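You operate a simulated robot arm through the tools that you are given. There is no shell and no other tool. Be economical: measure what you need, move in short steps, check, and stop when the job is done.

You run a simulated robot arm. Do the job below in one go: nothing can be reset, and whatever is moved stays where it is left.

## Task
Wipe the mould plate clean, then coat its marked square with release agent.
Fine: use the rag, then the pad; put both back and wait till the coat has dried. A coat counts when it lies all over at full strength: go over it till it gets no stronger. What is to be rubbed or washed off counts as gone when no trace of it is left.
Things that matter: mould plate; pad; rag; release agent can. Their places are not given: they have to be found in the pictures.

The check looks at the end state, three seconds after you hand in, the way a careful person would. Anything else that was tipped, shoved, dropped, spilled or broken makes it a failure.

## Robot
A 6-joint arm with a two-finger parallel gripper, fixed in place. Base frame: the origin is at the foot of the arm, x ahead of it, y to its left, z up; the work surface is at about z = 700. Readings come in mm, degrees, newtons and seconds.
With the tool pointing down near the work surface it reaches from about 220 to 620 mm from the base axis. Its first joint turns from -66.0 to 66.0 degrees. Payload 2.7 kg.
Tool frame: the origin (TCP) lies between the finger pads and is the grasp point; the fingertips stand 23 mm ahead of it; z points along the fingers, y is the line along which they close. The gripper opens to 94 mm. The fingers are 38 mm wide and 10 mm thick; the gripper's body (54 by 96 mm) begins 39 mm behind the TCP.
Orientation is that of the tool frame in the base frame, as a unit quaternion [w, x, y, z]. With the fingers straight down and closing along the base's y, the tool's x points along the base's -x, its y along +y and its z along -z.

## Interface
- The arm moves only by the tool arm_command. Its argument "moves" is a list of rows, each an object of numbers (a shift or turn left out is 0, a gripper value left out holds the last): "fingers": the gripper command, from -1 (fully open) to 1 (shut), values between in proportion; "tx", "ty", "tz": the shift along the tool's x, y, z in units of 20 mm (1.0 is 20 mm); "rx", "ry", "rz": the turn, a rotation vector about the tool's x, y, z in units of 6 degrees (1.0 is 6 degrees). In form: [{"fingers": .., "tx": .., "ty": .., "tz": .., "rx": .., "ry": .., "rz": ..}, ...]. A call has 1 to 10 rows; each row shifts and turns the commanded pose from where the row before left it, along the tool's axes as they then stand. A call with a number of a shift or a turn outside -1 to 1 is refused whole. A row lasts 0.2 s, in which the tool goes at most 50 mm and 8.6 degrees; a call with a longer step from one row to the next is refused whole, and so is a gripper value outside its range. Where a pose cannot be reached the arm comes as near as it can. A force on the tool above 50 N (or 10 N above the force at the start of the call, whichever is more), or a blocked arm, ends the call early, and 0.2 s more pass. The fingers move at their own pace (about 45 mm/s each) and stop on an object; they squeeze with about 25 N. The grip force told is the motor's: it shows also when the fingers shut on nothing. Time passes only in rows, and 0.2 s behind the last, so rows that do not move let the fingers close. It gives the time, the measured TCP pose, the force on the tool (base axes), the opening and the grip force at its end, in the units of the frame above (readings bear some noise), with the torque about the TCP (base axes, N m) and any sound that the robot's microphone picked up.
- Cameras (640 x 400 px; columns grow to the right, rows downward): "scene" is fixed at [62.7, -431, 1387.9]; the picture's right is [0.85, -0.52, 0.00], its down [-0.37, -0.60, -0.71] and it looks along [0.37, 0.60, -0.70] (base axes); focal length 322 px, centre (320, 200). "wrist" rides on the gripper at [86, 16, -74] in the tool frame; the picture's right is [-0.18, 0.98, 0.00], its down [-0.58, -0.11, -0.81] and it looks along [-0.79, -0.15, 0.59] (tool axes); focal length 243 px, centre (320, 200).
- camera(camera): a new picture of that camera. The clock stands still meanwhile.
- pixel_to_xyz(camera, pixels): for up to 12 pixels [column, row] of the newest picture of that camera ("zoom" is the newest enlarged one), the place [x, y, z] in the base frame of the surface seen there, good to about 3 mm. The clock stands still meanwhile.
- zoom(camera, box): a new picture of the part [left, top, right, bottom] of that camera's present view, enlarged. The clock stands still meanwhile.
- close_job(): hands the job in; it is judged then, once.

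Go step by step. Measure first, check grasps and placings, and put right what went wrong. The budget is 80 turns and 54 pictures, counting those below and the enlarged ones. Unless the task says otherwise, let go and move clear before handing in, and close with one line.

The tools are called by a JSON object that holds its "fn" and its "kwargs". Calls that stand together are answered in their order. arm_command: Moves the arm, as the interface text tells. Its arguments: {"type":"object","properties":{"moves":{"type":"array","items":{"type":"object","properties":{"fingers":{"type":"number"},"tx":{"type":"number"},"ty":{"type":"number"},"tz":{"type":"number"},"rx":{"type":"number"},"ry":{"type":"number"},"rz":{"type":"number"}}}}},"required":["moves"]} The other tools are called the same way: camera (camera) takes a picture; pixel_to_xyz (camera, pixels) gives the place of the surface under pixels of a picture; zoom (camera, box) takes an enlarged picture of a part of a camera's view; close_job () hands the job in.

At the start:

```text
clock: 0.0
position: [337.7, 170.6, 975.9]
ee_rot: [0.0, 0.0, 1.0, 0.0]
contact_force: [0.8, 0.0, 0.8]
ft_torque: [0.0, 0.02, 0.0]
opening: 93.9
gripper_force: 0.2
```

scene: 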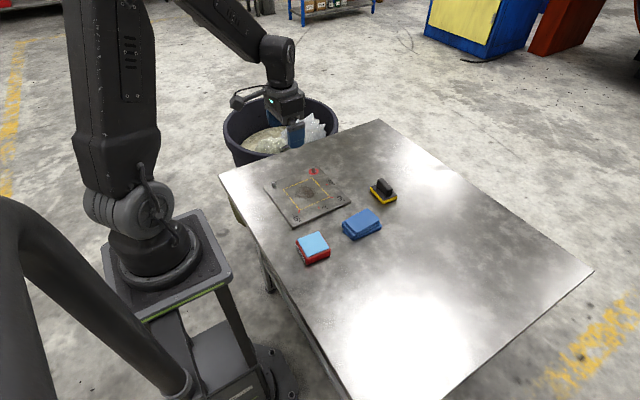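
wrist: 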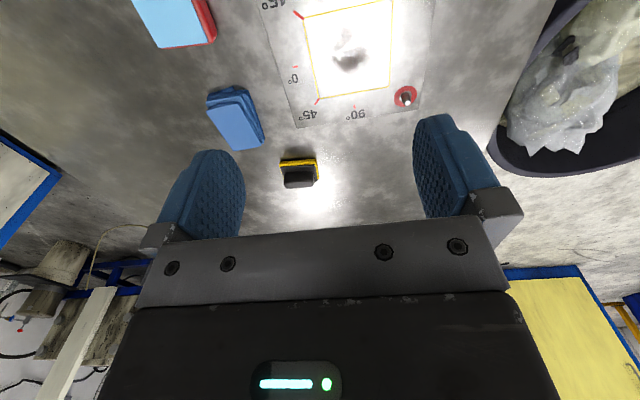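

The scene shows a plate at about (307,195), a red/light-blue item (313,247), a folded blue item (361,224) and a black/yellow item (383,191). I'll zoom in to identify them.

{"fn": "zoom", "kwargs": {"camera": "scene", "box": [250, 150, 410, 270]}}

{"fn": "zoom", "kwargs": {"camera": "wrist", "box": [120, 0, 460, 200]}}

```text
3.33 times, centred on (330, 210) of scene
```

zoom: 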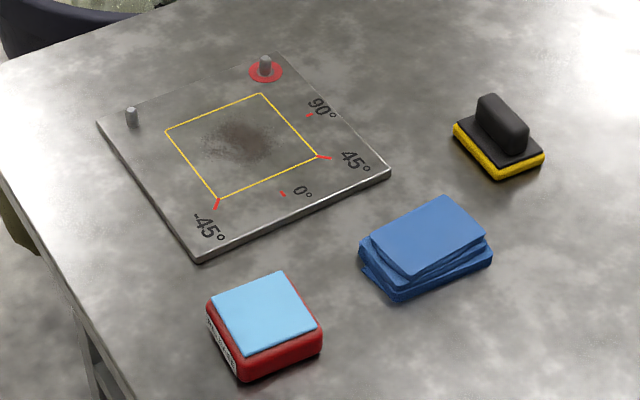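

```text
1.88 times, centred on (290, 100) of wrist
```

zoom: 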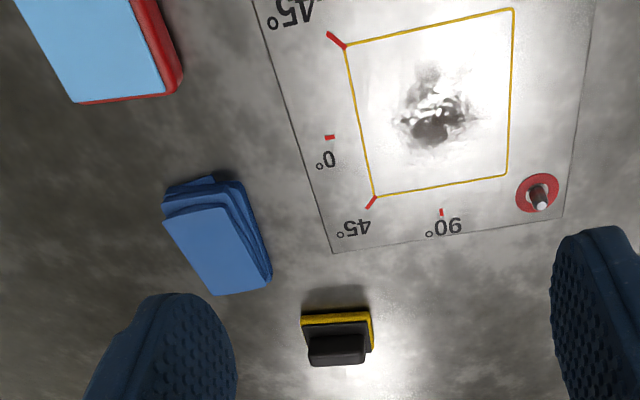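

The black-handled yellow sponge is probably the pad, the folded blue cloth the rag, and the red tin with the light-blue top the release agent. I'll measure them, along with the plate and its pins.

{"fn": "zoom", "kwargs": {"camera": "scene", "box": [250, 150, 410, 270]}}

{"fn": "pixel_to_xyz", "kwargs": {"camera": "zoom", "pixels": [[166, 131], [260, 94], [318, 156], [218, 198], [265, 58], [132, 108], [98, 124], [199, 258], [388, 172], [235, 140], [270, 60], [274, 55]]}}

{"fn": "pixel_to_xyz", "kwargs": {"camera": "zoom", "pixels": [[212, 302], [280, 272], [318, 322], [247, 355], [370, 238], [444, 197], [486, 236], [410, 275], [483, 97], [524, 127], [455, 130], [500, 178]]}}

{"fn": "pixel_to_xyz", "kwargs": {"camera": "zoom", "pixels": [[543, 160], [492, 158], [500, 108], [398, 302], [492, 262], [360, 250], [240, 381], [322, 348], [208, 305], [497, 163], [530, 150], [430, 230]]}}

```text
3.33 times, centred on (330, 210) of scene
```

zoom: 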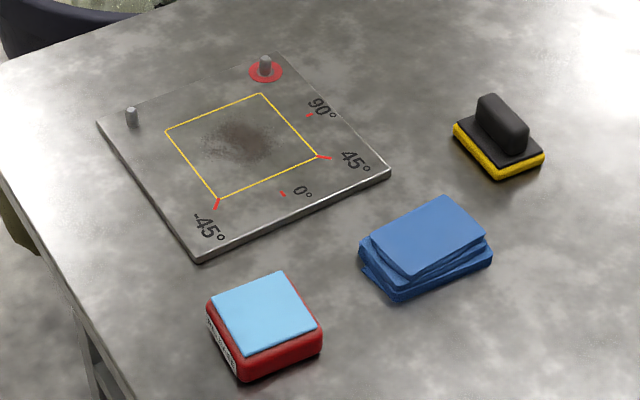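

```text
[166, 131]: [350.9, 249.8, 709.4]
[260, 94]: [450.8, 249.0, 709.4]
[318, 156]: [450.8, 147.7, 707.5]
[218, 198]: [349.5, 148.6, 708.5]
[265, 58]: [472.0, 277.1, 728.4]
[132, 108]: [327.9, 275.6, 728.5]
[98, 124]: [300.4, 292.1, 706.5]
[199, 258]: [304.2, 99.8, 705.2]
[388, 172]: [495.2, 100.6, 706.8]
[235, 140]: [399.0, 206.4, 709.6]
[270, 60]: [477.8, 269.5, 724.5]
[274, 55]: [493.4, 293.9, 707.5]
```

```text
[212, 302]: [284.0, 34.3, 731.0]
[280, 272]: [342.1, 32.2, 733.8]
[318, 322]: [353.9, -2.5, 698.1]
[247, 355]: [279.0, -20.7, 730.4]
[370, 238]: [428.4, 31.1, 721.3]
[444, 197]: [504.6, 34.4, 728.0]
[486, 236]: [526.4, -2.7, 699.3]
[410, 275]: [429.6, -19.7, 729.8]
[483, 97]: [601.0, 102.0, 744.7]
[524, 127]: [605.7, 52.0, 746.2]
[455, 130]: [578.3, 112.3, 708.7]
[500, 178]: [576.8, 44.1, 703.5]
```

```text
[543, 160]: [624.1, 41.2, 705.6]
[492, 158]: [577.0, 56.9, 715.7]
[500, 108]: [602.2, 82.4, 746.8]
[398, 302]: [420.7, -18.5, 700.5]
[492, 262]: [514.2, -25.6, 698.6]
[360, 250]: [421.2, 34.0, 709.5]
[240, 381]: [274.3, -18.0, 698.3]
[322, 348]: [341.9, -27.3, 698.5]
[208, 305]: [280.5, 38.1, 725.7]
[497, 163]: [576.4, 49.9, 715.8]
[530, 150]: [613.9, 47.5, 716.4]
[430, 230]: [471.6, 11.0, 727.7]
```

The square spans x 350–451 and y 148–249 at z≈708, with pins at y≈275. The rag is centred near (467,7) with its top at 728. I'll move above the rag.

{"fn": "arm_command", "kwargs": {"moves": [{"fingers": -1, "tx": -0.65, "ty": -0.82, "tz": 0.9}, {"tx": -0.65, "ty": -0.82, "tz": 0.9}, {"tx": -0.65, "ty": -0.82, "tz": 0.9}, {"tx": -0.65, "ty": -0.82, "tz": 0.9}, {"tx": -0.65, "ty": -0.82, "tz": 0.9}, {"tx": -0.65, "ty": -0.82, "tz": 0.9}, {"tx": -0.65, "ty": -0.82, "tz": 0.9}, {"tx": -0.65, "ty": -0.82, "tz": 0.9}, {"tx": -0.65, "ty": -0.82, "tz": 0.9}, {"tx": -0.65, "ty": -0.82, "tz": 0.9}]}}

{"fn": "camera", "kwargs": {"camera": "wrist"}}

{"fn": "camera", "kwargs": {"camera": "scene"}}

```text
clock: 2.2
position: [467.5, 7.0, 797.8]
ee_rot: [0.0, 0.0, 1.0, 0.001]
contact_force: [-0.1, -0.1, 0.3]
ft_torque: [-0.01, -0.01, -0.02]
opening: 94.2
gripper_force: 0.1
```

```text
48 pictures are left
```

wrist: 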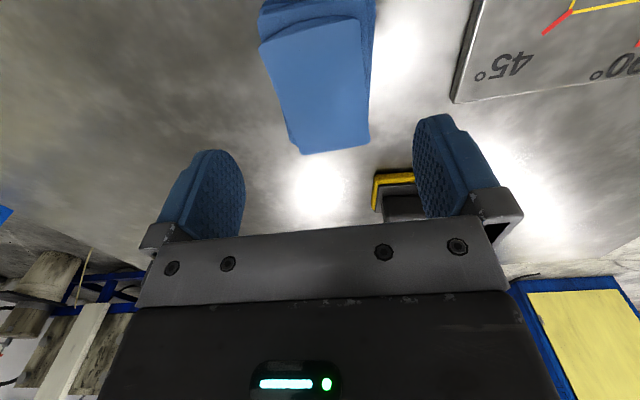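

```text
47 pictures are left
```

scene: 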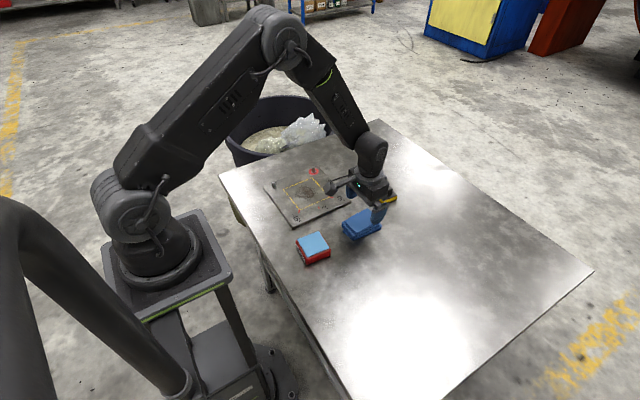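

The wrist view shows the rag at pixels (262,40)–(370,150). I'll check its corners from here.

{"fn": "pixel_to_xyz", "kwargs": {"camera": "wrist", "pixels": [[302, 152], [368, 142], [359, 20], [263, 42], [318, 90], [375, 5], [262, 5], [373, 80], [275, 90]]}}

```text
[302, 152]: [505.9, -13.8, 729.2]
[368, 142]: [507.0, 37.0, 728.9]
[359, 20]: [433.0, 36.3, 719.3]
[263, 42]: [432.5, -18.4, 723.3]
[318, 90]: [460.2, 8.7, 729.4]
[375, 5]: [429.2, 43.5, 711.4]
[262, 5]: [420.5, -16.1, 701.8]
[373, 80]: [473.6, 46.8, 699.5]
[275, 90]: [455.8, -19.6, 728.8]
```

The rag is roughly 65 mm wide, centred at y≈8, so the fingers clear it. I'll descend to z≈731 and close.

{"fn": "arm_command", "kwargs": {"moves": [{"tz": 0.8, "ty": 0.05}, {"tz": 0.8}, {"tz": 0.8}, {"tz": 0.5}, {"tz": 0.43}, {"fingers": 1}, {"fingers": 1}, {"fingers": 1}, {"fingers": 1}, {"fingers": 1}]}}

{"fn": "zoom", "kwargs": {"camera": "scene", "box": [290, 150, 450, 270]}}

```text
clock: 4.4
position: [466.5, 9.0, 727.8]
ee_rot: [0.0, 0.001, 1.0, 0.0]
contact_force: [0.2, -0.1, 0.7]
ft_torque: [0.0, 0.01, 0.0]
opening: 57.8
gripper_force: 24.9
```

```text
3.33 times, centred on (370, 210) of scene
```

zoom: 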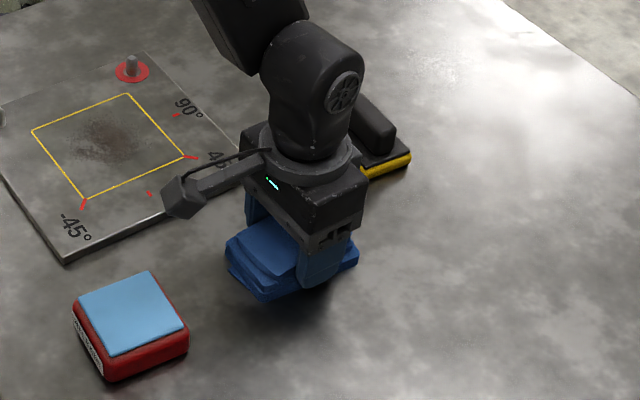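

The rag is gripped at 57.8 mm opening. I'll lift it and carry it over the plate.

{"fn": "arm_command", "kwargs": {"moves": [{"tz": -1}, {"tz": -1}, {"tz": -1}, {"ty": 1, "tx": 0.4}, {"ty": 1, "tx": 0.4}, {"ty": 1, "tx": 0.5}, {"ty": 1, "tx": 0.5}, {"ty": 1, "tx": 0.5}, {"ty": 1, "tx": 0.5}, {"ty": 1, "tx": 0.5}]}}

{"fn": "arm_command", "kwargs": {"moves": [{"ty": 1}, {"ty": 1}, {"tz": 0.8}, {"tz": 0.8}, {"tz": 0.5}, {"tz": 0.2}]}}

{"fn": "zoom", "kwargs": {"camera": "scene", "box": [230, 110, 410, 245]}}

```text
clock: 6.6
position: [399.5, 148.9, 788.8]
ee_rot: [0.0, -0.001, 1.0, 0.0]
contact_force: [0.1, 0.5, -0.3]
ft_torque: [0.01, 0.0, 0.02]
opening: 57.2
gripper_force: 24.8
```

```text
clock: 8.0
position: [401.8, 188.0, 743.7]
ee_rot: [-0.001, 0.001, 1.0, 0.001]
contact_force: [0.0, 0.8, -0.6]
ft_torque: [-0.04, 0.02, -0.03]
opening: 57.5
gripper_force: 24.9
```

```text
2.96 times, centred on (320, 178) of scene
```

zoom: 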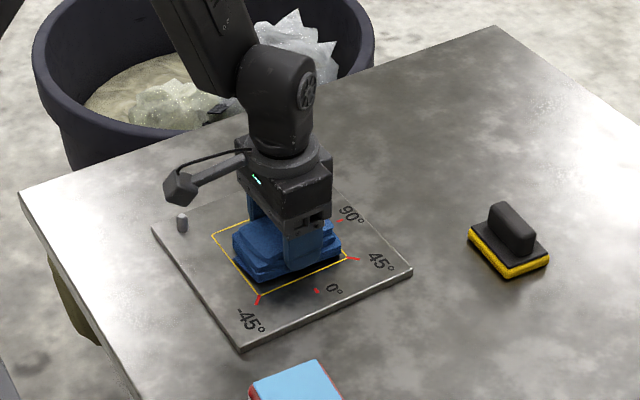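

The rag is held level about 7 mm above the plate. I'll ease it down to contact.

{"fn": "arm_command", "kwargs": {"moves": [{"tz": 0.15}, {"tz": 0.1}, {"tz": 0.1}, {"tz": 0.05}]}}

```text
clock: 9.0
position: [402.0, 188.9, 736.4]
ee_rot: [0.001, -0.001, 1.0, 0.0]
contact_force: [-5.2, -5.0, 35.5]
ft_torque: [-0.18, 0.07, -0.14]
opening: 57.6
gripper_force: 24.5
```

Contact is at z≈737, but 35 N is firm. I'll ease off a little and start wiping.

{"fn": "arm_command", "kwargs": {"moves": [{"tz": -0.04}, {"ty": 0.5}, {"ty": 0.5}, {"ty": 0.5}, {"ty": 0.2}, {"ty": -0.5}, {"ty": -0.5}, {"ty": -0.5}, {"ty": -0.5}, {"ty": -0.5}]}}

```text
clock: 11.2
position: [400.1, 170.9, 737.2]
ee_rot: [0.001, 0.0, 1.0, 0.0]
contact_force: [0.4, 8.3, 15.5]
ft_torque: [0.21, -0.03, 0.01]
opening: 57.4
gripper_force: 24.6
```

The force is 15 N, which is good. I'll wipe more passes, shifted in x.

{"fn": "arm_command", "kwargs": {"moves": [{"tx": 0.6}, {"ty": 0.7}, {"ty": 0.7}, {"ty": 0.7}, {"ty": 0.6}, {"tx": -0.6}, {"tx": -0.6}, {"ty": -0.7}, {"ty": -0.7}, {"ty": -0.7}]}}

{"fn": "arm_command", "kwargs": {"moves": [{"ty": -0.6}, {"tx": 0.6}, {"ty": 0.7}, {"ty": 0.7}, {"ty": 0.7}, {"ty": 0.6}, {"ty": -0.7}, {"ty": -0.7}, {"ty": -0.7}, {"ty": -0.6}]}}

{"fn": "arm_command", "kwargs": {"moves": [{"tz": -1}, {"tz": -1}, {"tz": -1}, {"ty": -1}, {"ty": -1}, {"ty": -1}, {"ty": -1}, {"ty": -1}, {"ty": -1}, {"ty": -1}]}}

{"fn": "zoom", "kwargs": {"camera": "scene", "box": [250, 150, 370, 240]}}

```text
clock: 13.4
position: [412.7, 183.1, 737.2]
ee_rot: [0.001, 0.0, 1.0, 0.0]
contact_force: [0.3, 0.3, -1.6]
ft_torque: [0.03, -0.01, -0.02]
opening: 57.7
gripper_force: 24.8
```

```text
clock: 15.6
position: [401.9, 173.7, 735.8]
ee_rot: [0.001, 0.0, 1.0, 0.002]
contact_force: [-0.8, 6.2, 10.9]
ft_torque: [0.04, 0.44, -0.21]
opening: 57.4
gripper_force: 24.9
```

```text
clock: 17.8
position: [402.5, 32.7, 794.8]
ee_rot: [0.0, 0.0, 1.0, 0.0]
contact_force: [-0.4, -0.4, -0.4]
ft_torque: [-0.02, -0.01, 0.01]
opening: 57.6
gripper_force: 25.1
```

```text
4.44 times, centred on (310, 195) of scene
```

zoom: 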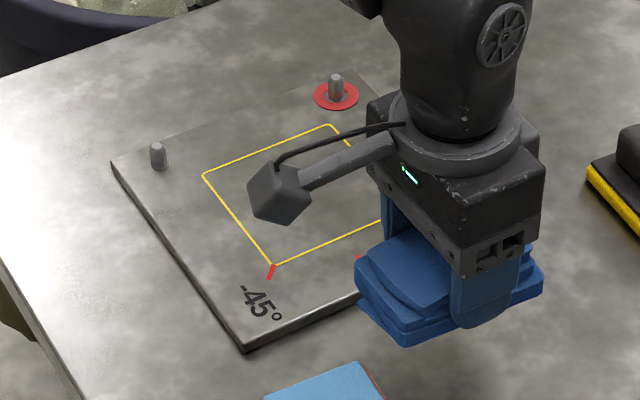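

The visible part looks clean, but the arm blocks the rest. I'll move above the rag's home spot and look again.

{"fn": "arm_command", "kwargs": {"moves": [{"tx": -0.8, "ty": -0.3}, {"tx": -0.8, "ty": -0.3}, {"tx": -0.8, "ty": -0.3}, {"tx": -0.8, "ty": -0.28}, {}]}}

{"fn": "zoom", "kwargs": {"camera": "scene", "box": [250, 150, 370, 240]}}

```text
clock: 19.0
position: [464.1, 9.2, 796.0]
ee_rot: [0.0, 0.0, 1.0, 0.0]
contact_force: [0.7, 0.4, -0.8]
ft_torque: [-0.01, 0.01, 0.01]
opening: 57.7
gripper_force: 25.0
```

```text
4.44 times, centred on (310, 195) of scene
```

zoom: 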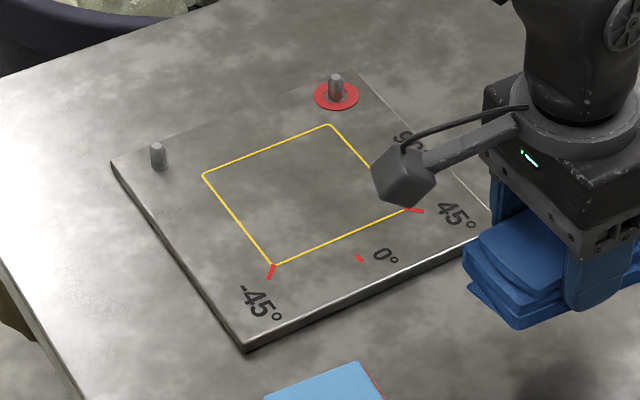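

The plate looks clean from the scene camera. I'll set the rag back at its spot, then double-check with the wrist camera.

{"fn": "arm_command", "kwargs": {"moves": [{"tz": 0.9, "tx": -0.1}, {"tz": 0.9}, {"tz": 0.8}, {"tz": 0.5}, {"tz": 0.15}, {"tz": 0.1}]}}

```text
clock: 20.4
position: [466.8, 7.8, 729.0]
ee_rot: [0.001, 0.0, 1.0, 0.0]
contact_force: [0.3, -0.4, -0.9]
ft_torque: [0.01, 0.01, 0.01]
opening: 57.3
gripper_force: 25.1
```

{"fn": "arm_command", "kwargs": {"moves": [{"tz": 0.05}, {"tz": 0.03}, {"fingers": -1}, {"fingers": -1}, {"fingers": -1}, {"fingers": -1}, {"tz": -1}, {"tz": -1}, {"tz": -1}, {"tz": -1}]}}

{"fn": "arm_command", "kwargs": {"moves": [{"tz": -1, "tx": 1, "ty": 1}, {"tz": -1, "tx": 1, "ty": 1}, {"tz": -1, "tx": 1, "ty": 1}, {"tz": -1, "tx": 1, "ty": 1}, {"tx": 1, "ty": 1}, {"tx": 1, "ty": 1}, {"tx": 1, "ty": 1}, {"tx": 0, "ty": 1}, {"ty": 1}]}}

{"fn": "camera", "kwargs": {"camera": "wrist"}}

{"fn": "zoom", "kwargs": {"camera": "scene", "box": [250, 150, 410, 270]}}

```text
clock: 22.6
position: [467.0, 9.8, 807.1]
ee_rot: [-0.001, 0.0, 1.0, 0.0]
contact_force: [-0.1, 0.4, 0.1]
ft_torque: [0.02, 0.02, -0.01]
opening: 93.9
gripper_force: 0.1
```

```text
clock: 24.6
position: [327.1, 190.5, 888.2]
ee_rot: [0.0, 0.001, 1.0, 0.0]
contact_force: [0.1, -0.8, 0.1]
ft_torque: [-0.01, 0.0, -0.04]
opening: 93.9
gripper_force: 0.1
```

```text
42 pictures are left
```

wrist: 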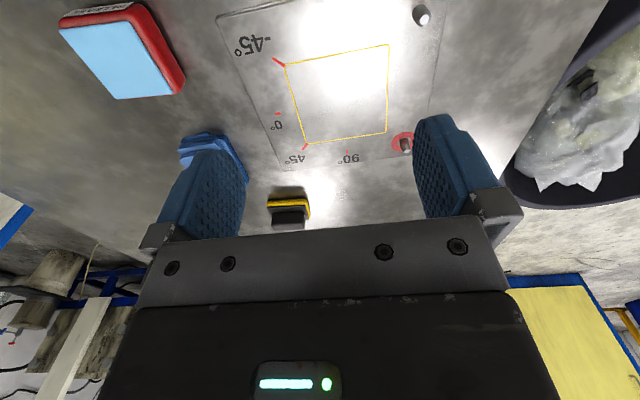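

```text
3.33 times, centred on (330, 210) of scene
```

zoom: 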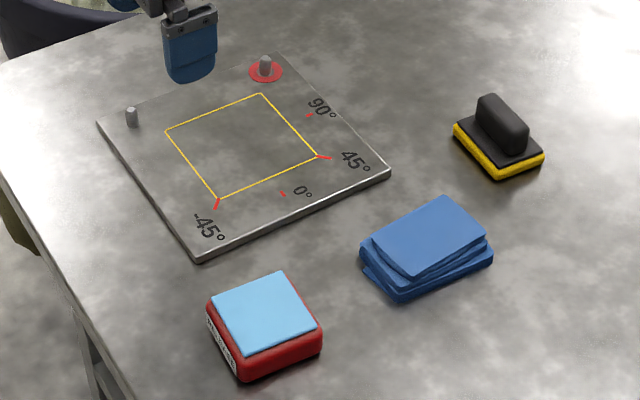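

The plate looks clean and the rag is back in place. I'll zoom tightly on the square to rule out faint traces and read the tin's label.

{"fn": "zoom", "kwargs": {"camera": "wrist", "box": [210, 0, 450, 150]}}

{"fn": "zoom", "kwargs": {"camera": "scene", "box": [280, 166, 344, 206]}}

{"fn": "zoom", "kwargs": {"camera": "scene", "box": [294, 225, 342, 270]}}

```text
2.67 times, centred on (330, 75) of wrist
```

zoom: 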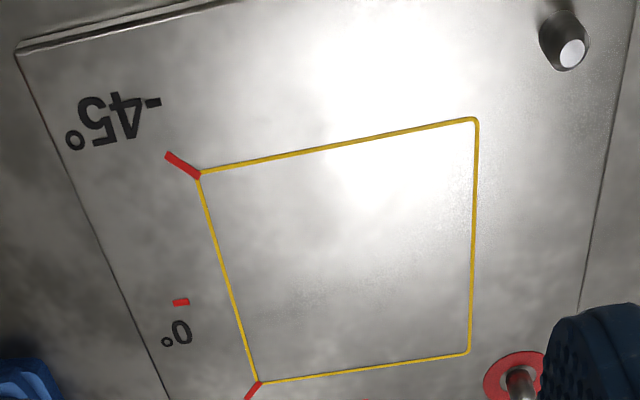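

```text
10.00 times, centred on (312, 186) of scene
```

zoom: 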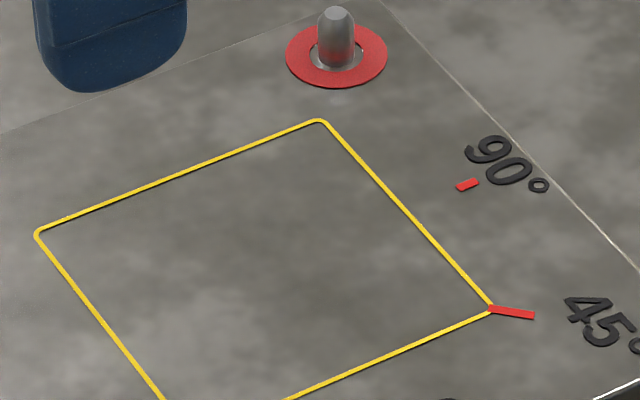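

```text
8.89 times, centred on (318, 248) of scene
```

zoom: 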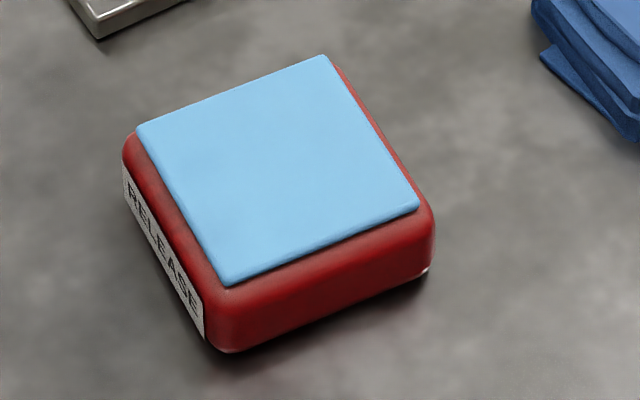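

The wrist zoom shows a faint speckle near its (330,290) that could be a trace. I'll look from another angle.

{"fn": "arm_command", "kwargs": {"moves": [{"tx": 0.8, "tz": 0.8}, {"tx": 0.8, "tz": 0.8}, {"tx": 0.8, "tz": 0.8}, {"tx": 0.6}]}}

{"fn": "zoom", "kwargs": {"camera": "wrist", "box": [200, 40, 460, 200]}}

```text
clock: 25.6
position: [266.6, 189.3, 838.8]
ee_rot: [0.0, 0.0, 1.0, 0.0]
contact_force: [0.3, -0.3, 0.4]
ft_torque: [-0.02, 0.01, -0.04]
opening: 93.9
gripper_force: 0.0
```

```text
2.46 times, centred on (330, 120) of wrist
```

zoom: 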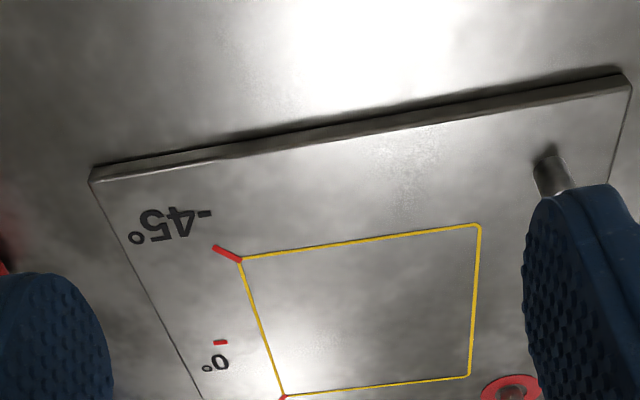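

The speckle moves with the highlights, so it is only reflection and the plate is clean. Next, I'll go above the pad.

{"fn": "arm_command", "kwargs": {"moves": [{"tx": -1, "ty": -0.33}, {"tx": -1, "ty": -0.33}, {"tx": -1, "ty": -0.33}, {"tx": -1, "ty": -0.33}, {"tx": -1, "ty": -0.33}, {"tx": -1, "ty": -0.33}, {"tx": -1, "ty": -0.33}, {"tx": -1, "ty": -0.33}, {"tx": -1, "ty": -0.33}, {"tx": -1, "ty": -0.33}]}}

{"fn": "arm_command", "kwargs": {"moves": [{"tx": -1, "ty": -0.33}, {"tx": -1, "ty": -0.33}, {"tx": -1, "ty": -0.33}, {"tx": -1, "ty": -0.33}, {"tx": -1, "ty": -0.33}, {"tx": -0.85, "ty": -0.33}, {"tx": -0.85, "ty": -0.3}, {"tz": 0.9}, {"tz": 0.9}, {}]}}

{"fn": "camera", "kwargs": {"camera": "wrist"}}

{"fn": "pixel_to_xyz", "kwargs": {"camera": "wrist", "pixels": [[320, 100], [290, 100], [350, 100]]}}

```text
clock: 27.8
position: [466.4, 123.4, 839.6]
ee_rot: [0.0, 0.0, 1.0, 0.0]
contact_force: [0.7, 0.1, 0.3]
ft_torque: [-0.02, -0.05, 0.0]
opening: 94.3
gripper_force: 0.1
```

```text
clock: 30.0
position: [600.8, 77.1, 803.4]
ee_rot: [0.001, 0.0, 1.0, 0.0]
contact_force: [0.6, 0.1, 0.4]
ft_torque: [0.01, 0.03, -0.02]
opening: 94.1
gripper_force: 0.1
```

```text
36 pictures are left
```

wrist: 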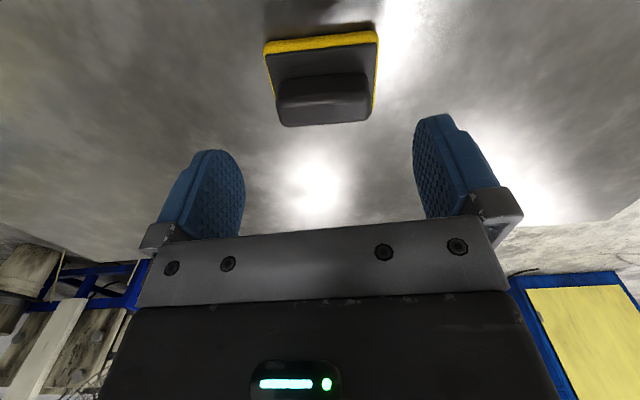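

```text
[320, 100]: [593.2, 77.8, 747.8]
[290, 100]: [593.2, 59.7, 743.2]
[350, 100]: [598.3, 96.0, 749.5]
```

{"fn": "pixel_to_xyz", "kwargs": {"camera": "wrist", "pixels": [[284, 122], [366, 116], [364, 78], [280, 84], [266, 50], [374, 40], [376, 95], [325, 45], [279, 100], [369, 95], [325, 122], [320, 80]]}}

```text
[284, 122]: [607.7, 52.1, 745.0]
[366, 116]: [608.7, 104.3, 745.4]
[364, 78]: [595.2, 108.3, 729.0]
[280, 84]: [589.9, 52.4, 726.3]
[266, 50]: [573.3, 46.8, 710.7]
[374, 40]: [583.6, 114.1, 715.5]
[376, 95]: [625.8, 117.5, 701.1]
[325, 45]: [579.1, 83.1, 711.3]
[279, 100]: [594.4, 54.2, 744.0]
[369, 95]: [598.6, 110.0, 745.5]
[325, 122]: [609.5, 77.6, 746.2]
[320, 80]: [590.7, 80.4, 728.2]
```

The handle spans y 52–107 and x 591–610, with its top at 746. I'll descend to z≈743 and grip it lengthwise.

{"fn": "arm_command", "kwargs": {"moves": [{"tz": 0.8, "ty": 0.1}, {"tz": 0.8}, {"tz": 0.8}, {"tz": 0.5}, {"tz": 0.08}, {"fingers": 1}, {"fingers": 1}, {"fingers": 1}, {"fingers": 1}, {"fingers": 1}]}}

{"fn": "zoom", "kwargs": {"camera": "scene", "box": [330, 140, 450, 230]}}

```text
clock: 32.2
position: [601.4, 79.5, 744.2]
ee_rot: [0.001, 0.001, 1.0, 0.0]
contact_force: [0.1, -0.3, -0.4]
ft_torque: [0.03, -0.04, 0.01]
opening: 60.8
gripper_force: 24.7
```

```text
4.44 times, centred on (390, 185) of scene
```

zoom: 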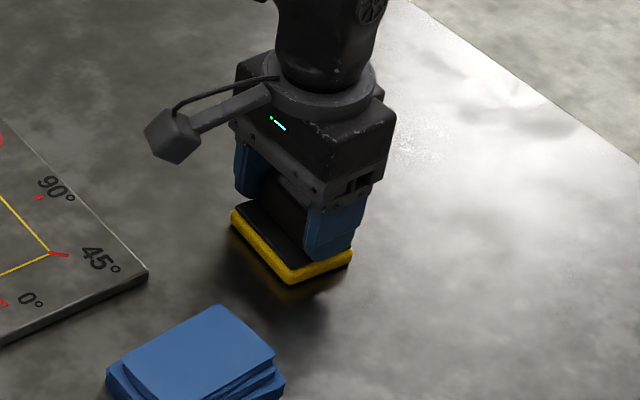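

The pad is gripped at 60.8 mm. I'll lift it and carry it to above the release agent tin at (313,6).

{"fn": "arm_command", "kwargs": {"moves": [{"tz": -1}, {"tz": -1}, {"tz": -1}, {"tz": -1}, {"tx": 1, "ty": -0.25}, {"tx": 1, "ty": -0.25}, {"tx": 1, "ty": -0.25}, {"tx": 1, "ty": -0.25}, {"tx": 1, "ty": -0.25}, {"tx": 1, "ty": -0.25}]}}

{"fn": "arm_command", "kwargs": {"moves": [{"tx": 1, "ty": -0.25}, {"tx": 1, "ty": -0.25}, {"tx": 1, "ty": -0.25}, {"tx": 1, "ty": -0.25}, {"tx": 1, "ty": -0.25}, {"tx": 1, "ty": -0.25}, {"tx": 1, "ty": -0.25}, {"tx": 1, "ty": -0.25}, {"tx": 0.4, "ty": -0.2}, {"tz": 1}]}}

{"fn": "zoom", "kwargs": {"camera": "scene", "box": [250, 180, 410, 300]}}

```text
clock: 34.4
position: [479.0, 49.0, 823.7]
ee_rot: [0.0, 0.0, 1.0, 0.0]
contact_force: [-0.5, -0.2, -1.4]
ft_torque: [-0.03, -0.03, 0.02]
opening: 60.7
gripper_force: 25.5
```

```text
clock: 36.6
position: [313.8, 6.2, 804.0]
ee_rot: [0.0, 0.0, 1.0, 0.0]
contact_force: [0.1, 0.4, -0.3]
ft_torque: [0.01, 0.0, 0.01]
opening: 60.6
gripper_force: 25.1
```

```text
3.33 times, centred on (330, 240) of scene
```

zoom: 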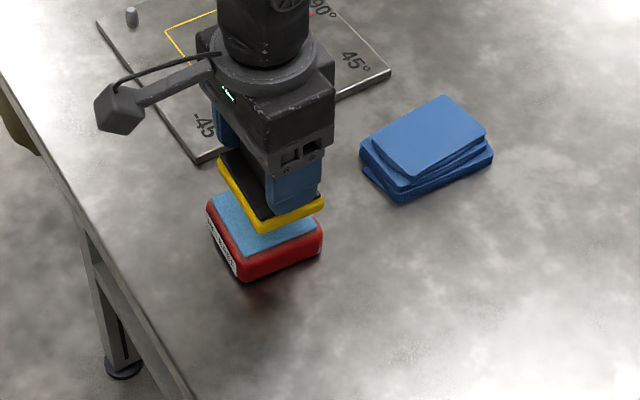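

The pad hangs level over the light-blue top. I'll lower it to touch.

{"fn": "arm_command", "kwargs": {"moves": [{"tz": 0.6}, {"tz": 0.4}, {"tz": 0.2}, {"tz": 0.1}, {"tz": 0.05}]}}

```text
clock: 37.8
position: [312.8, 5.5, 778.4]
ee_rot: [0.001, 0.001, 1.0, 0.0]
contact_force: [-3.3, -3.4, 17.2]
ft_torque: [-0.11, 0.08, -0.21]
opening: 60.6
gripper_force: 25.3
```

Contact at 17 N, z≈778. I'll dwell a moment and then lift to look at the pad.

{"fn": "arm_command", "kwargs": {"moves": [{}, {}, {}, {"tz": -0.6}, {"tz": -0.8}, {"tz": -0.8}, {"tz": -0.5}]}}

{"fn": "zoom", "kwargs": {"camera": "scene", "box": [260, 180, 380, 270]}}

```text
clock: 39.4
position: [312.8, 4.0, 830.3]
ee_rot: [0.001, -0.001, 1.0, 0.0]
contact_force: [0.1, 0.4, -1.1]
ft_torque: [0.0, 0.04, -0.01]
opening: 60.2
gripper_force: 25.4
```

```text
4.44 times, centred on (320, 225) of scene
```

zoom: 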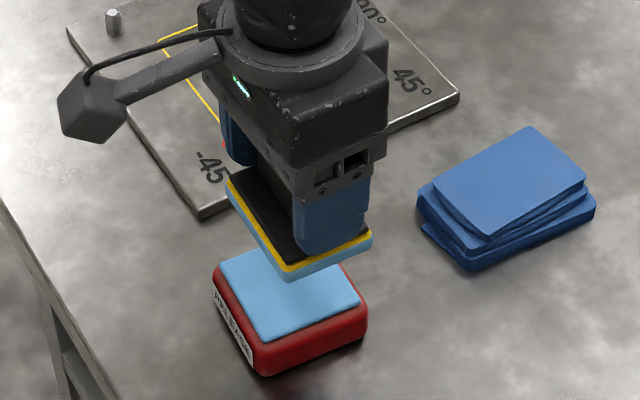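

The pad's underside is now coated light blue. I'll carry it over the square's near-right corner start (374,184).

{"fn": "arm_command", "kwargs": {"moves": [{"ty": 1, "tx": -0.34}, {"ty": 1, "tx": -0.34}, {"ty": 1, "tx": -0.34}, {"ty": 1, "tx": -0.34}, {"ty": 1, "tx": -0.34}, {"ty": 1, "tx": -0.34}, {"ty": 1, "tx": -0.34}, {"ty": 1, "tx": -0.34}, {"ty": 1, "tx": -0.34}, {"tz": 0.9}]}}

{"fn": "arm_command", "kwargs": {"moves": [{"tz": 0.9}, {"tz": 0.9}, {"tz": 0.5}, {"tz": 0.25}, {"tz": 0.15}, {"tz": 0.07}]}}

```text
clock: 41.6
position: [374.3, 186.2, 814.6]
ee_rot: [0.0, 0.001, 1.0, 0.0]
contact_force: [-0.4, -0.2, -1.0]
ft_torque: [0.01, 0.02, 0.01]
opening: 60.5
gripper_force: 25.4
```

```text
clock: 43.0
position: [374.1, 184.6, 758.1]
ee_rot: [0.0, 0.0, 1.0, 0.0]
contact_force: [0.2, -0.7, -1.6]
ft_torque: [0.02, -0.01, 0.01]
opening: 60.4
gripper_force: 24.6
```

{"fn": "arm_command", "kwargs": {"moves": [{"tz": 0.1}, {"tz": 0.05}, {"tz": 0.05}]}}

```text
clock: 43.8
position: [374.3, 185.0, 754.5]
ee_rot: [0.0, 0.001, 1.0, 0.0]
contact_force: [-0.9, -0.3, 2.1]
ft_torque: [-0.01, -0.06, -0.01]
opening: 60.2
gripper_force: 25.5
```

First contact is at z≈754.5. I'll press slightly more and sweep in x, shift in y, then sweep back.

{"fn": "arm_command", "kwargs": {"moves": [{"tz": 0.04}, {"tx": -0.55}, {"tx": -0.55}, {"tx": -0.55}, {"tx": -0.55}, {"tx": -0.5}, {"ty": 0.5}, {"ty": 0.5}, {"ty": 0.5}]}}

{"fn": "arm_command", "kwargs": {"moves": [{"tx": 0.55}, {"tx": 0.55}, {"tx": 0.55}, {"tx": 0.55}, {"tx": 0.5}, {"ty": -0.5}, {"ty": -0.5}, {"ty": -0.5}]}}

{"fn": "arm_command", "kwargs": {"moves": [{"tz": -1}, {"tz": -1}, {"tz": -1}, {"tz": -1, "ty": -1}, {"ty": -1}, {"ty": -1}, {"ty": -1}, {"ty": -1}, {"ty": -1}, {"ty": -1}]}}

{"fn": "arm_command", "kwargs": {"moves": [{"tx": 0.8, "ty": -0.8}, {"tx": 0.8, "ty": -0.8}, {"tx": 0.8, "ty": -0.4}, {"tx": 0.65}]}}

{"fn": "zoom", "kwargs": {"camera": "scene", "box": [250, 140, 370, 230]}}

```text
clock: 45.8
position: [428.9, 214.0, 753.7]
ee_rot: [0.001, 0.001, 1.0, -0.001]
contact_force: [0.2, -5.5, 14.6]
ft_torque: [-0.16, -0.06, -0.03]
opening: 59.6
gripper_force: 25.1
```

```text
clock: 47.6
position: [375.7, 185.6, 753.8]
ee_rot: [0.001, 0.0, 1.0, 0.002]
contact_force: [-1.3, 6.2, 18.3]
ft_torque: [0.04, 0.11, -0.03]
opening: 59.8
gripper_force: 24.9
```

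```text
clock: 49.8
position: [374.8, 43.9, 832.7]
ee_rot: [0.001, 0.0, 1.0, 0.001]
contact_force: [0.6, -0.7, -0.6]
ft_torque: [-0.01, 0.01, -0.02]
opening: 59.5
gripper_force: 25.2
```

```text
clock: 50.8
position: [314.7, 5.6, 833.3]
ee_rot: [-0.001, -0.001, 1.0, 0.0]
contact_force: [0.4, 0.2, -0.4]
ft_torque: [0.0, -0.01, -0.01]
opening: 59.4
gripper_force: 25.1
```

```text
4.44 times, centred on (310, 185) of scene
```

zoom: 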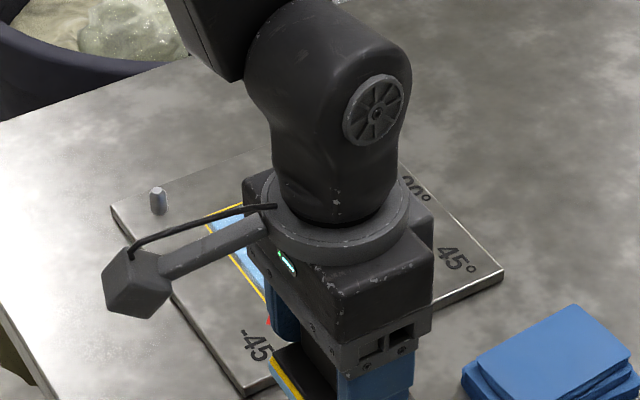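

The coat is being laid; blue shows at zoom (240,260). I'll reload the pad on the tin.

{"fn": "arm_command", "kwargs": {"moves": [{"tz": 0.9}, {"tz": 0.9}, {"tz": 0.6}, {"tz": 0.2}, {"tz": 0.12}, {"tz": 0.05}, {}, {}]}}

```text
clock: 52.6
position: [314.8, 5.4, 777.1]
ee_rot: [-0.001, 0.0, 1.0, -0.001]
contact_force: [-1.8, 1.9, 6.7]
ft_torque: [0.03, 0.06, -0.05]
opening: 59.7
gripper_force: 24.9
```

Reloaded at 6.7 N. I'll lift and return for a second coat.

{"fn": "arm_command", "kwargs": {"moves": [{"tz": -0.8}, {"tz": -0.8}, {"tz": -0.9}, {"ty": 1, "tx": -0.34}, {"ty": 1, "tx": -0.34}, {"ty": 1, "tx": -0.34}, {"ty": 1, "tx": -0.34}, {"ty": 1, "tx": -0.34}, {"ty": 1, "tx": -0.34}, {"ty": 1, "tx": -0.34}]}}

{"fn": "arm_command", "kwargs": {"moves": [{"ty": 1, "tx": -0.34}, {"ty": 1, "tx": -0.34}, {"tz": 0.9}, {"tz": 0.9}, {"tz": 0.9}, {"tz": 0.6}, {"tz": 0.2}, {"tz": 0.05}]}}

```text
clock: 54.8
position: [361.4, 145.5, 825.9]
ee_rot: [0.0, 0.0, 1.0, 0.0]
contact_force: [0.1, 0.3, -0.6]
ft_torque: [0.02, 0.04, -0.02]
opening: 59.3
gripper_force: 25.2
```

```text
clock: 56.6
position: [373.8, 185.1, 755.5]
ee_rot: [0.0, 0.0, 1.0, 0.0]
contact_force: [-0.3, -0.4, -0.7]
ft_torque: [0.01, -0.04, 0.01]
opening: 59.5
gripper_force: 25.1
```

{"fn": "arm_command", "kwargs": {"moves": [{"tz": 0.06}, {"tz": 0.05}, {"tx": -0.55}, {"tx": -0.55}, {"tx": -0.55}, {"tx": -0.55}, {"tx": -0.5}, {"ty": 0.5}, {"ty": 0.5}, {"ty": 0.5}]}}

{"fn": "arm_command", "kwargs": {"moves": [{"tx": 0.55}, {"tx": 0.55}, {"tx": 0.55}, {"tx": 0.55}, {"tx": 0.5}, {"ty": -0.5}, {"ty": -0.5}, {"ty": -0.5}]}}

{"fn": "arm_command", "kwargs": {"moves": [{"tz": -1}, {"tz": -1}, {"tz": -1}, {"tz": -1, "ty": -1}, {"ty": -1, "tx": -1}, {"ty": -1, "tx": -1}, {"ty": -1, "tx": -1}, {"ty": -1, "tx": -1}, {"ty": -1, "tx": -1}, {"ty": -1, "tx": -1}]}}

{"fn": "zoom", "kwargs": {"camera": "scene", "box": [250, 140, 370, 230]}}

```text
clock: 58.8
position: [427.6, 215.3, 755.8]
ee_rot: [0.0, 0.0, 1.0, 0.0]
contact_force: [1.0, -1.1, -0.1]
ft_torque: [0.02, 0.0, -0.01]
opening: 59.6
gripper_force: 24.6
```

```text
clock: 60.6
position: [372.4, 185.8, 754.3]
ee_rot: [0.0, 0.0, 1.0, 0.0]
contact_force: [0.9, 0.2, -1.9]
ft_torque: [-0.01, 0.02, -0.01]
opening: 59.3
gripper_force: 25.2
```

```text
clock: 62.8
position: [493.9, 43.3, 833.0]
ee_rot: [-0.001, 0.0, 1.0, 0.0]
contact_force: [0.4, 0.1, -1.1]
ft_torque: [-0.01, 0.01, -0.01]
opening: 59.6
gripper_force: 25.0
```

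```text
4.44 times, centred on (310, 185) of scene
```

zoom: 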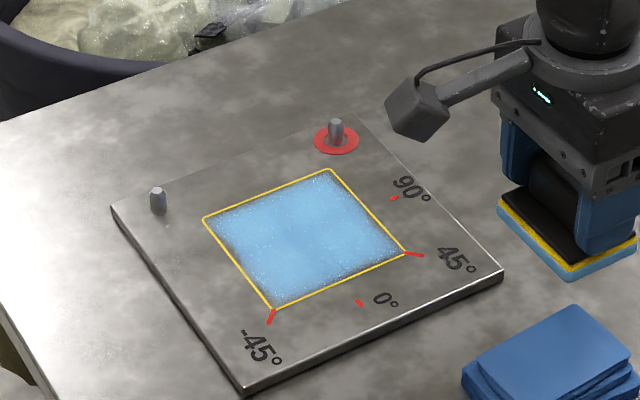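

The coat fills the square but is thinner near the edges, and the second pass lost contact. I'll go over it again with firmer pressure and slight overrun past the edges.

{"fn": "arm_command", "kwargs": {"moves": [{"ty": 0.96, "tx": 0.92}, {"ty": 0.96, "tx": 0.92}, {"ty": 0.96, "tx": 0.92}, {"ty": 0.96, "tx": 0.92}, {"ty": 0.96, "tx": 0.92}, {"ty": 0.96, "tx": 0.92}, {"ty": 0.96, "tx": 0.92}, {"tz": 1}, {"tz": 1}, {"tz": 1}]}}

{"fn": "arm_command", "kwargs": {"moves": [{"tz": 0.6}, {"tz": 0.3}, {"tz": 0.06}, {"tz": 0.05}]}}

```text
clock: 65.0
position: [364.7, 180.4, 775.2]
ee_rot: [0.0, 0.0, 1.0, 0.0]
contact_force: [0.0, 0.8, -0.5]
ft_torque: [0.02, 0.0, 0.04]
opening: 59.7
gripper_force: 24.9
```

```text
clock: 66.0
position: [365.1, 179.1, 753.2]
ee_rot: [0.0, 0.001, 1.0, 0.0]
contact_force: [0.7, 0.4, -0.2]
ft_torque: [0.01, -0.03, -0.02]
opening: 59.7
gripper_force: 24.5
```

{"fn": "arm_command", "kwargs": {"moves": [{"tz": 0.04}, {"tz": 0.04}]}}

```text
clock: 66.6
position: [365.1, 178.9, 753.5]
ee_rot: [0.0, 0.0, 1.0, -0.001]
contact_force: [-2.7, -1.4, 9.0]
ft_torque: [-0.12, -0.08, -0.05]
opening: 59.4
gripper_force: 24.9
```

Contact at 9 N. I'll add a touch more pressure and sweep in three lanes.

{"fn": "arm_command", "kwargs": {"moves": [{"tz": 0.03, "tx": -0.6}, {"tx": -0.6}, {"tx": -0.6}, {"tx": -0.6}, {"tx": -0.6}, {"tx": -0.6}, {"ty": 0.5}, {"ty": 0.5}]}}

{"fn": "arm_command", "kwargs": {"moves": [{"tx": 0.6}, {"tx": 0.6}, {"tx": 0.6}, {"tx": 0.6}, {"tx": 0.6}, {"tx": 0.6}, {"ty": 0.5}, {"ty": 0.5}]}}

{"fn": "arm_command", "kwargs": {"moves": [{"tx": -0.6}, {"tx": -0.6}, {"tx": -0.6}, {"tx": -0.6}, {"tx": -0.6}, {"tx": -0.6}, {"ty": -0.7}, {"ty": -0.7}, {"ty": -0.6}]}}

{"fn": "arm_command", "kwargs": {"moves": [{"tz": -1}, {"tz": -1}, {"tz": -1}, {"tz": -1, "ty": -1}, {"ty": -1}, {"ty": -1}, {"ty": -1}, {"ty": -1}, {"ty": -1, "tx": -0.5}, {"ty": -1, "tx": -0.8}]}}

{"fn": "zoom", "kwargs": {"camera": "scene", "box": [250, 140, 370, 230]}}

```text
clock: 68.4
position: [439.1, 198.9, 750.2]
ee_rot: [0.0, 0.0, 1.0, 0.0]
contact_force: [0.7, -3.3, 8.6]
ft_torque: [-0.11, -0.32, -0.08]
opening: 59.5
gripper_force: 25.2
```

```text
clock: 70.2
position: [365.4, 218.4, 751.8]
ee_rot: [0.001, 0.0, 1.0, 0.0]
contact_force: [0.3, -5.3, 10.2]
ft_torque: [-0.02, -0.24, -0.1]
opening: 59.5
gripper_force: 25.3
```

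```text
clock: 72.2
position: [437.6, 178.9, 752.0]
ee_rot: [0.0, -0.001, 1.0, 0.0]
contact_force: [1.3, 1.9, 4.1]
ft_torque: [0.03, -0.09, 0.04]
opening: 59.3
gripper_force: 24.9
```

```text
clock: 74.4
position: [463.9, 38.8, 832.1]
ee_rot: [0.0, -0.001, 1.0, 0.0]
contact_force: [-0.4, 0.0, -1.4]
ft_torque: [-0.05, 0.01, 0.01]
opening: 59.7
gripper_force: 25.4
```

```text
4.44 times, centred on (310, 185) of scene
```

zoom: 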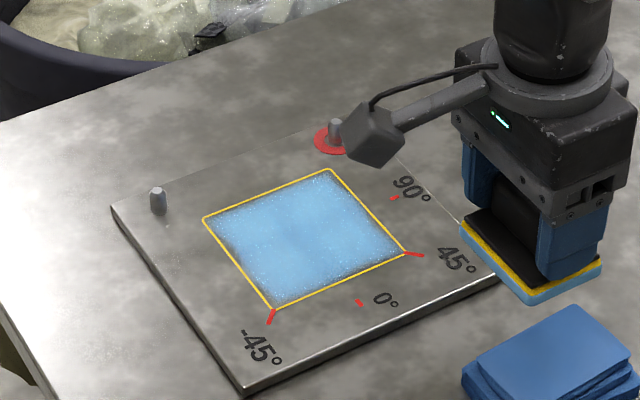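

The edges still look grainy. I'll zoom closer to compare.

{"fn": "zoom", "kwargs": {"camera": "scene", "box": [282, 168, 334, 204]}}

{"fn": "zoom", "kwargs": {"camera": "scene", "box": [330, 160, 378, 205]}}

```text
11.11 times, centred on (308, 186) of scene
```

zoom: 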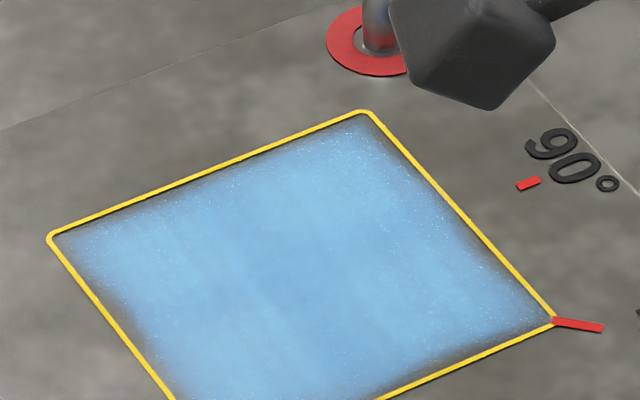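

```text
8.89 times, centred on (354, 182) of scene
```

zoom: 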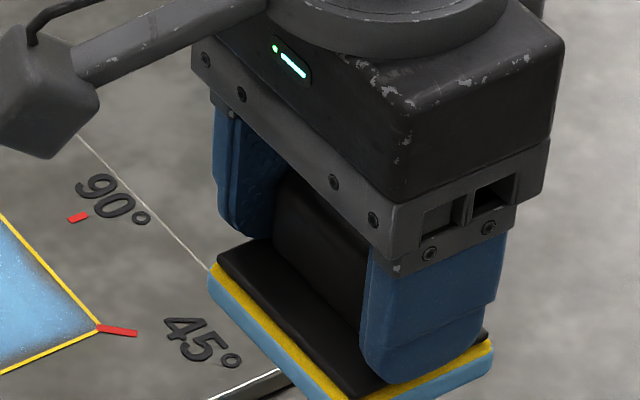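

A 5–10 mm rim is weaker on all edges. I'll reload, then sweep the perimeter with the pad centred nearer the edges, keeping x within 364–438 so it clears the pins.

{"fn": "arm_command", "kwargs": {"moves": [{"tx": 0.95, "ty": -0.21}, {"tx": 0.95, "ty": -0.21}, {"tx": 0.95, "ty": -0.21}, {"tx": 0.95, "ty": -0.21}, {"tx": 0.95, "ty": -0.21}, {"tx": 0.95, "ty": -0.21}, {"tx": 0.95, "ty": -0.21}, {"tx": 0.85, "ty": -0.2}, {"tz": 1}, {"tz": 0.9}]}}

{"fn": "arm_command", "kwargs": {"moves": [{"tz": 0.5}, {"tz": 0.2}, {"tz": 0.1}, {"tz": 0.05}]}}

```text
clock: 76.6
position: [311.9, 5.5, 792.1]
ee_rot: [-0.001, 0.001, 1.0, 0.0]
contact_force: [-0.1, -0.2, -0.7]
ft_torque: [-0.04, 0.0, -0.03]
opening: 59.5
gripper_force: 25.2
```

```text
clock: 77.6
position: [313.9, 6.4, 778.0]
ee_rot: [0.001, -0.001, 1.0, -0.001]
contact_force: [0.2, 0.1, -1.2]
ft_torque: [-0.02, -0.05, -0.02]
opening: 59.4
gripper_force: 24.8
```

{"fn": "arm_command", "kwargs": {"moves": [{"tz": 0.06}, {"tz": 0.05}, {}]}}

```text
clock: 78.4
position: [314.9, 7.4, 775.5]
ee_rot: [0.001, 0.001, 1.0, 0.0]
contact_force: [-3.3, 0.3, 20.3]
ft_torque: [-0.02, 0.05, -0.03]
opening: 59.5
gripper_force: 25.0
```

Reloaded at 20 N. I'll go to the perimeter start (364,160).

{"fn": "arm_command", "kwargs": {"moves": [{"tz": -0.9}, {"tz": -0.9}, {"tz": -0.6, "ty": 0.9, "tx": -0.3}, {"ty": 0.95, "tx": -0.3}, {"ty": 0.95, "tx": -0.3}, {"ty": 0.95, "tx": -0.3}, {"ty": 0.95, "tx": -0.3}, {"ty": 0.95, "tx": -0.3}, {"ty": 0.95, "tx": -0.3}, {"ty": 0.95, "tx": -0.3}]}}

{"fn": "arm_command", "kwargs": {"moves": [{"tz": 0.9}, {"tz": 0.9}, {"tz": 0.9}, {"tz": 0.6}, {"tz": 0.12}, {"tz": 0.05}, {"tz": 0.04}]}}

```text
clock: 80.6
position: [360.9, 158.2, 824.2]
ee_rot: [0.0, 0.0, 1.0, -0.001]
contact_force: [-0.3, -1.1, -1.3]
ft_torque: [0.0, -0.01, -0.01]
opening: 59.6
gripper_force: 25.3
```

```text
clock: 82.2
position: [361.0, 157.5, 752.9]
ee_rot: [0.0, 0.0, 1.0, 0.0]
contact_force: [0.1, -0.5, -0.2]
ft_torque: [0.0, 0.05, 0.02]
opening: 59.7
gripper_force: 24.8
```

{"fn": "arm_command", "kwargs": {"moves": [{"tz": 0.05}, {"tz": 0.05}]}}

```text
clock: 82.8
position: [360.4, 157.5, 751.9]
ee_rot: [0.001, 0.0, 1.0, 0.0]
contact_force: [-6.3, -2.0, 19.6]
ft_torque: [-0.09, -0.33, -0.05]
opening: 59.4
gripper_force: 25.1
```

Contact at 19.6 N. I'll sweep the perimeter.

{"fn": "arm_command", "kwargs": {"moves": [{"tx": -0.65}, {"tx": -0.65}, {"tx": -0.65}, {"tx": -0.65}, {"tx": -0.65}, {"tx": -0.65}]}}

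{"fn": "arm_command", "kwargs": {"moves": [{"ty": 0.65}, {"ty": 0.65}, {"ty": 0.65}, {"ty": 0.65}, {"ty": 0.65}, {"ty": 0.65}]}}

{"fn": "arm_command", "kwargs": {"moves": [{"tx": 0.65}, {"tx": 0.65}, {"tx": 0.65}, {"tx": 0.65}, {"tx": 0.65}, {"tx": 0.6}]}}

{"fn": "arm_command", "kwargs": {"moves": [{"ty": -0.65}, {"ty": -0.65}, {"ty": -0.65}, {"ty": -0.65}, {"ty": -0.65}, {"ty": -0.65}]}}

{"fn": "arm_command", "kwargs": {"moves": [{"tz": -1}, {"tz": -1}, {"tz": -1}, {"tz": -1, "ty": -1}, {"ty": -1}, {"ty": -1}, {"ty": -1}, {"ty": -1}, {"ty": -1}, {"ty": -1, "tx": -0.8}]}}

{"fn": "arm_command", "kwargs": {"moves": [{"tx": -1}, {"tx": -1}, {"tx": -1}, {"tx": -1}, {"tx": -1}]}}

{"fn": "zoom", "kwargs": {"camera": "scene", "box": [280, 168, 336, 208]}}

```text
clock: 84.2
position: [439.8, 155.6, 751.6]
ee_rot: [0.0, 0.0, 1.0, 0.0]
contact_force: [-0.9, 1.1, 1.9]
ft_torque: [0.08, -0.02, 0.06]
opening: 59.5
gripper_force: 25.1
```

```text
clock: 85.6
position: [439.3, 233.9, 751.1]
ee_rot: [-0.001, 0.001, 1.0, -0.001]
contact_force: [-1.9, -12.3, 16.2]
ft_torque: [-0.12, -0.41, -0.2]
opening: 59.3
gripper_force: 24.9
```

```text
clock: 87.0
position: [363.1, 234.3, 750.0]
ee_rot: [0.001, 0.0, 1.0, 0.001]
contact_force: [5.0, -0.8, 12.7]
ft_torque: [-0.12, -0.17, 0.04]
opening: 59.5
gripper_force: 25.0
```

```text
clock: 88.4
position: [360.8, 155.7, 751.2]
ee_rot: [0.0, 0.0, 1.0, -0.001]
contact_force: [-0.3, 4.5, 9.5]
ft_torque: [0.29, -0.28, 0.09]
opening: 59.7
gripper_force: 25.1
```

```text
clock: 90.6
position: [376.7, 17.6, 829.9]
ee_rot: [0.0, 0.0, 1.0, 0.001]
contact_force: [0.6, -0.5, 0.1]
ft_torque: [-0.01, 0.02, 0.01]
opening: 59.3
gripper_force: 25.2
```

```text
clock: 91.8
position: [479.2, 17.0, 830.9]
ee_rot: [0.001, 0.0, 1.0, 0.0]
contact_force: [0.5, -0.6, -0.9]
ft_torque: [-0.02, -0.01, 0.03]
opening: 59.3
gripper_force: 25.0
```

```text
10.00 times, centred on (308, 188) of scene
```

zoom: 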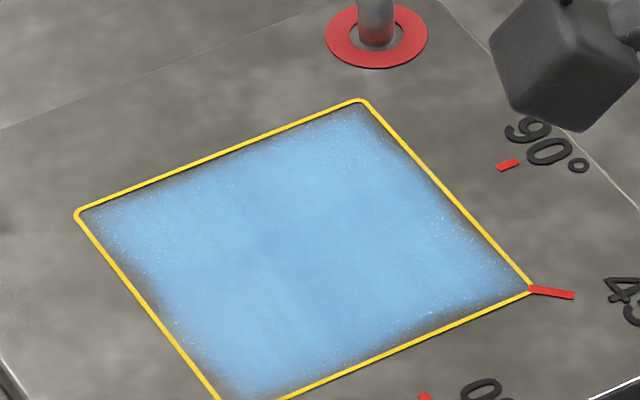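

The coat is stronger and the rim narrower, though still slightly weak. I'll reload and do another perimeter pass plus the interior.

{"fn": "arm_command", "kwargs": {"moves": [{"tx": 1, "ty": -0.07}, {"tx": 1, "ty": -0.07}, {"tx": 1, "ty": -0.07}, {"tx": 1, "ty": -0.07}, {"tx": 1, "ty": -0.07}, {"tx": 1, "ty": -0.07}, {"tx": 1, "ty": -0.07}, {"tx": 1, "ty": -0.07}, {"tx": 0.25, "tz": 1}, {"tz": 1}]}}

{"fn": "arm_command", "kwargs": {"moves": [{"tz": 0.4}, {"tz": 0.18}, {"tz": 0.07}, {"tz": 0.05}, {}]}}

```text
clock: 94.0
position: [313.3, 6.4, 790.8]
ee_rot: [0.0, 0.001, 1.0, 0.0]
contact_force: [0.0, -0.5, -0.8]
ft_torque: [-0.01, -0.04, -0.05]
opening: 59.5
gripper_force: 24.7
```

```text
clock: 95.2
position: [312.1, 5.9, 776.9]
ee_rot: [0.0, 0.0, 1.0, 0.0]
contact_force: [0.2, 0.1, 0.3]
ft_torque: [0.02, 0.02, 0.02]
opening: 59.5
gripper_force: 25.0
```

{"fn": "arm_command", "kwargs": {"moves": [{"tz": 0.06}, {"tz": 0.06}, {}]}}

```text
clock: 96.0
position: [313.1, 5.2, 773.4]
ee_rot: [0.0, 0.001, 1.0, 0.0]
contact_force: [-1.1, -0.2, 2.4]
ft_torque: [-0.07, -0.05, -0.02]
opening: 59.5
gripper_force: 24.9
```

{"fn": "arm_command", "kwargs": {"moves": [{"tz": 0.04}, {}, {"tz": -0.9}, {"tz": -0.9}, {"tz": -0.8, "ty": 0.9, "tx": -0.3}, {"ty": 0.95, "tx": -0.3}, {"ty": 0.95, "tx": -0.3}, {"ty": 0.95, "tx": -0.3}, {"ty": 0.95, "tx": -0.3}, {"ty": 0.95, "tx": -0.3}]}}

{"fn": "arm_command", "kwargs": {"moves": [{"ty": 0.95, "tx": -0.3}, {"ty": 0.95, "tx": -0.3}, {"tz": 0.9}, {"tz": 0.9}, {"tz": 0.9}, {"tz": 0.7}, {"tz": 0.2}, {"tz": 0.06}, {}]}}

```text
clock: 98.2
position: [347.8, 117.7, 825.3]
ee_rot: [0.0, 0.0, 1.0, 0.0]
contact_force: [0.1, 0.1, -1.4]
ft_torque: [0.01, 0.0, 0.01]
opening: 59.4
gripper_force: 25.3
```

```text
clock: 100.2
position: [360.5, 157.9, 752.3]
ee_rot: [0.0, 0.0, 1.0, 0.0]
contact_force: [0.6, 0.5, 0.5]
ft_torque: [0.02, 0.01, 0.0]
opening: 59.4
gripper_force: 24.9
```

{"fn": "arm_command", "kwargs": {"moves": [{"tz": 0.06}, {"tz": 0.05}, {}]}}

```text
clock: 101.0
position: [360.5, 157.1, 750.2]
ee_rot: [0.0, 0.0, 1.0, 0.0]
contact_force: [1.0, -1.2, 1.1]
ft_torque: [-0.05, -0.09, 0.0]
opening: 59.6
gripper_force: 25.3
```

{"fn": "arm_command", "kwargs": {"moves": [{"tz": 0.06}, {"tx": -0.65}, {"tx": -0.65}, {"tx": -0.65}, {"tx": -0.65}, {"tx": -0.65}, {"tx": -0.65}]}}

```text
clock: 102.6
position: [439.1, 157.6, 748.6]
ee_rot: [0.001, 0.0, 1.0, 0.0]
contact_force: [-5.4, 0.9, 14.5]
ft_torque: [0.11, -0.19, 0.02]
opening: 59.3
gripper_force: 24.6
```

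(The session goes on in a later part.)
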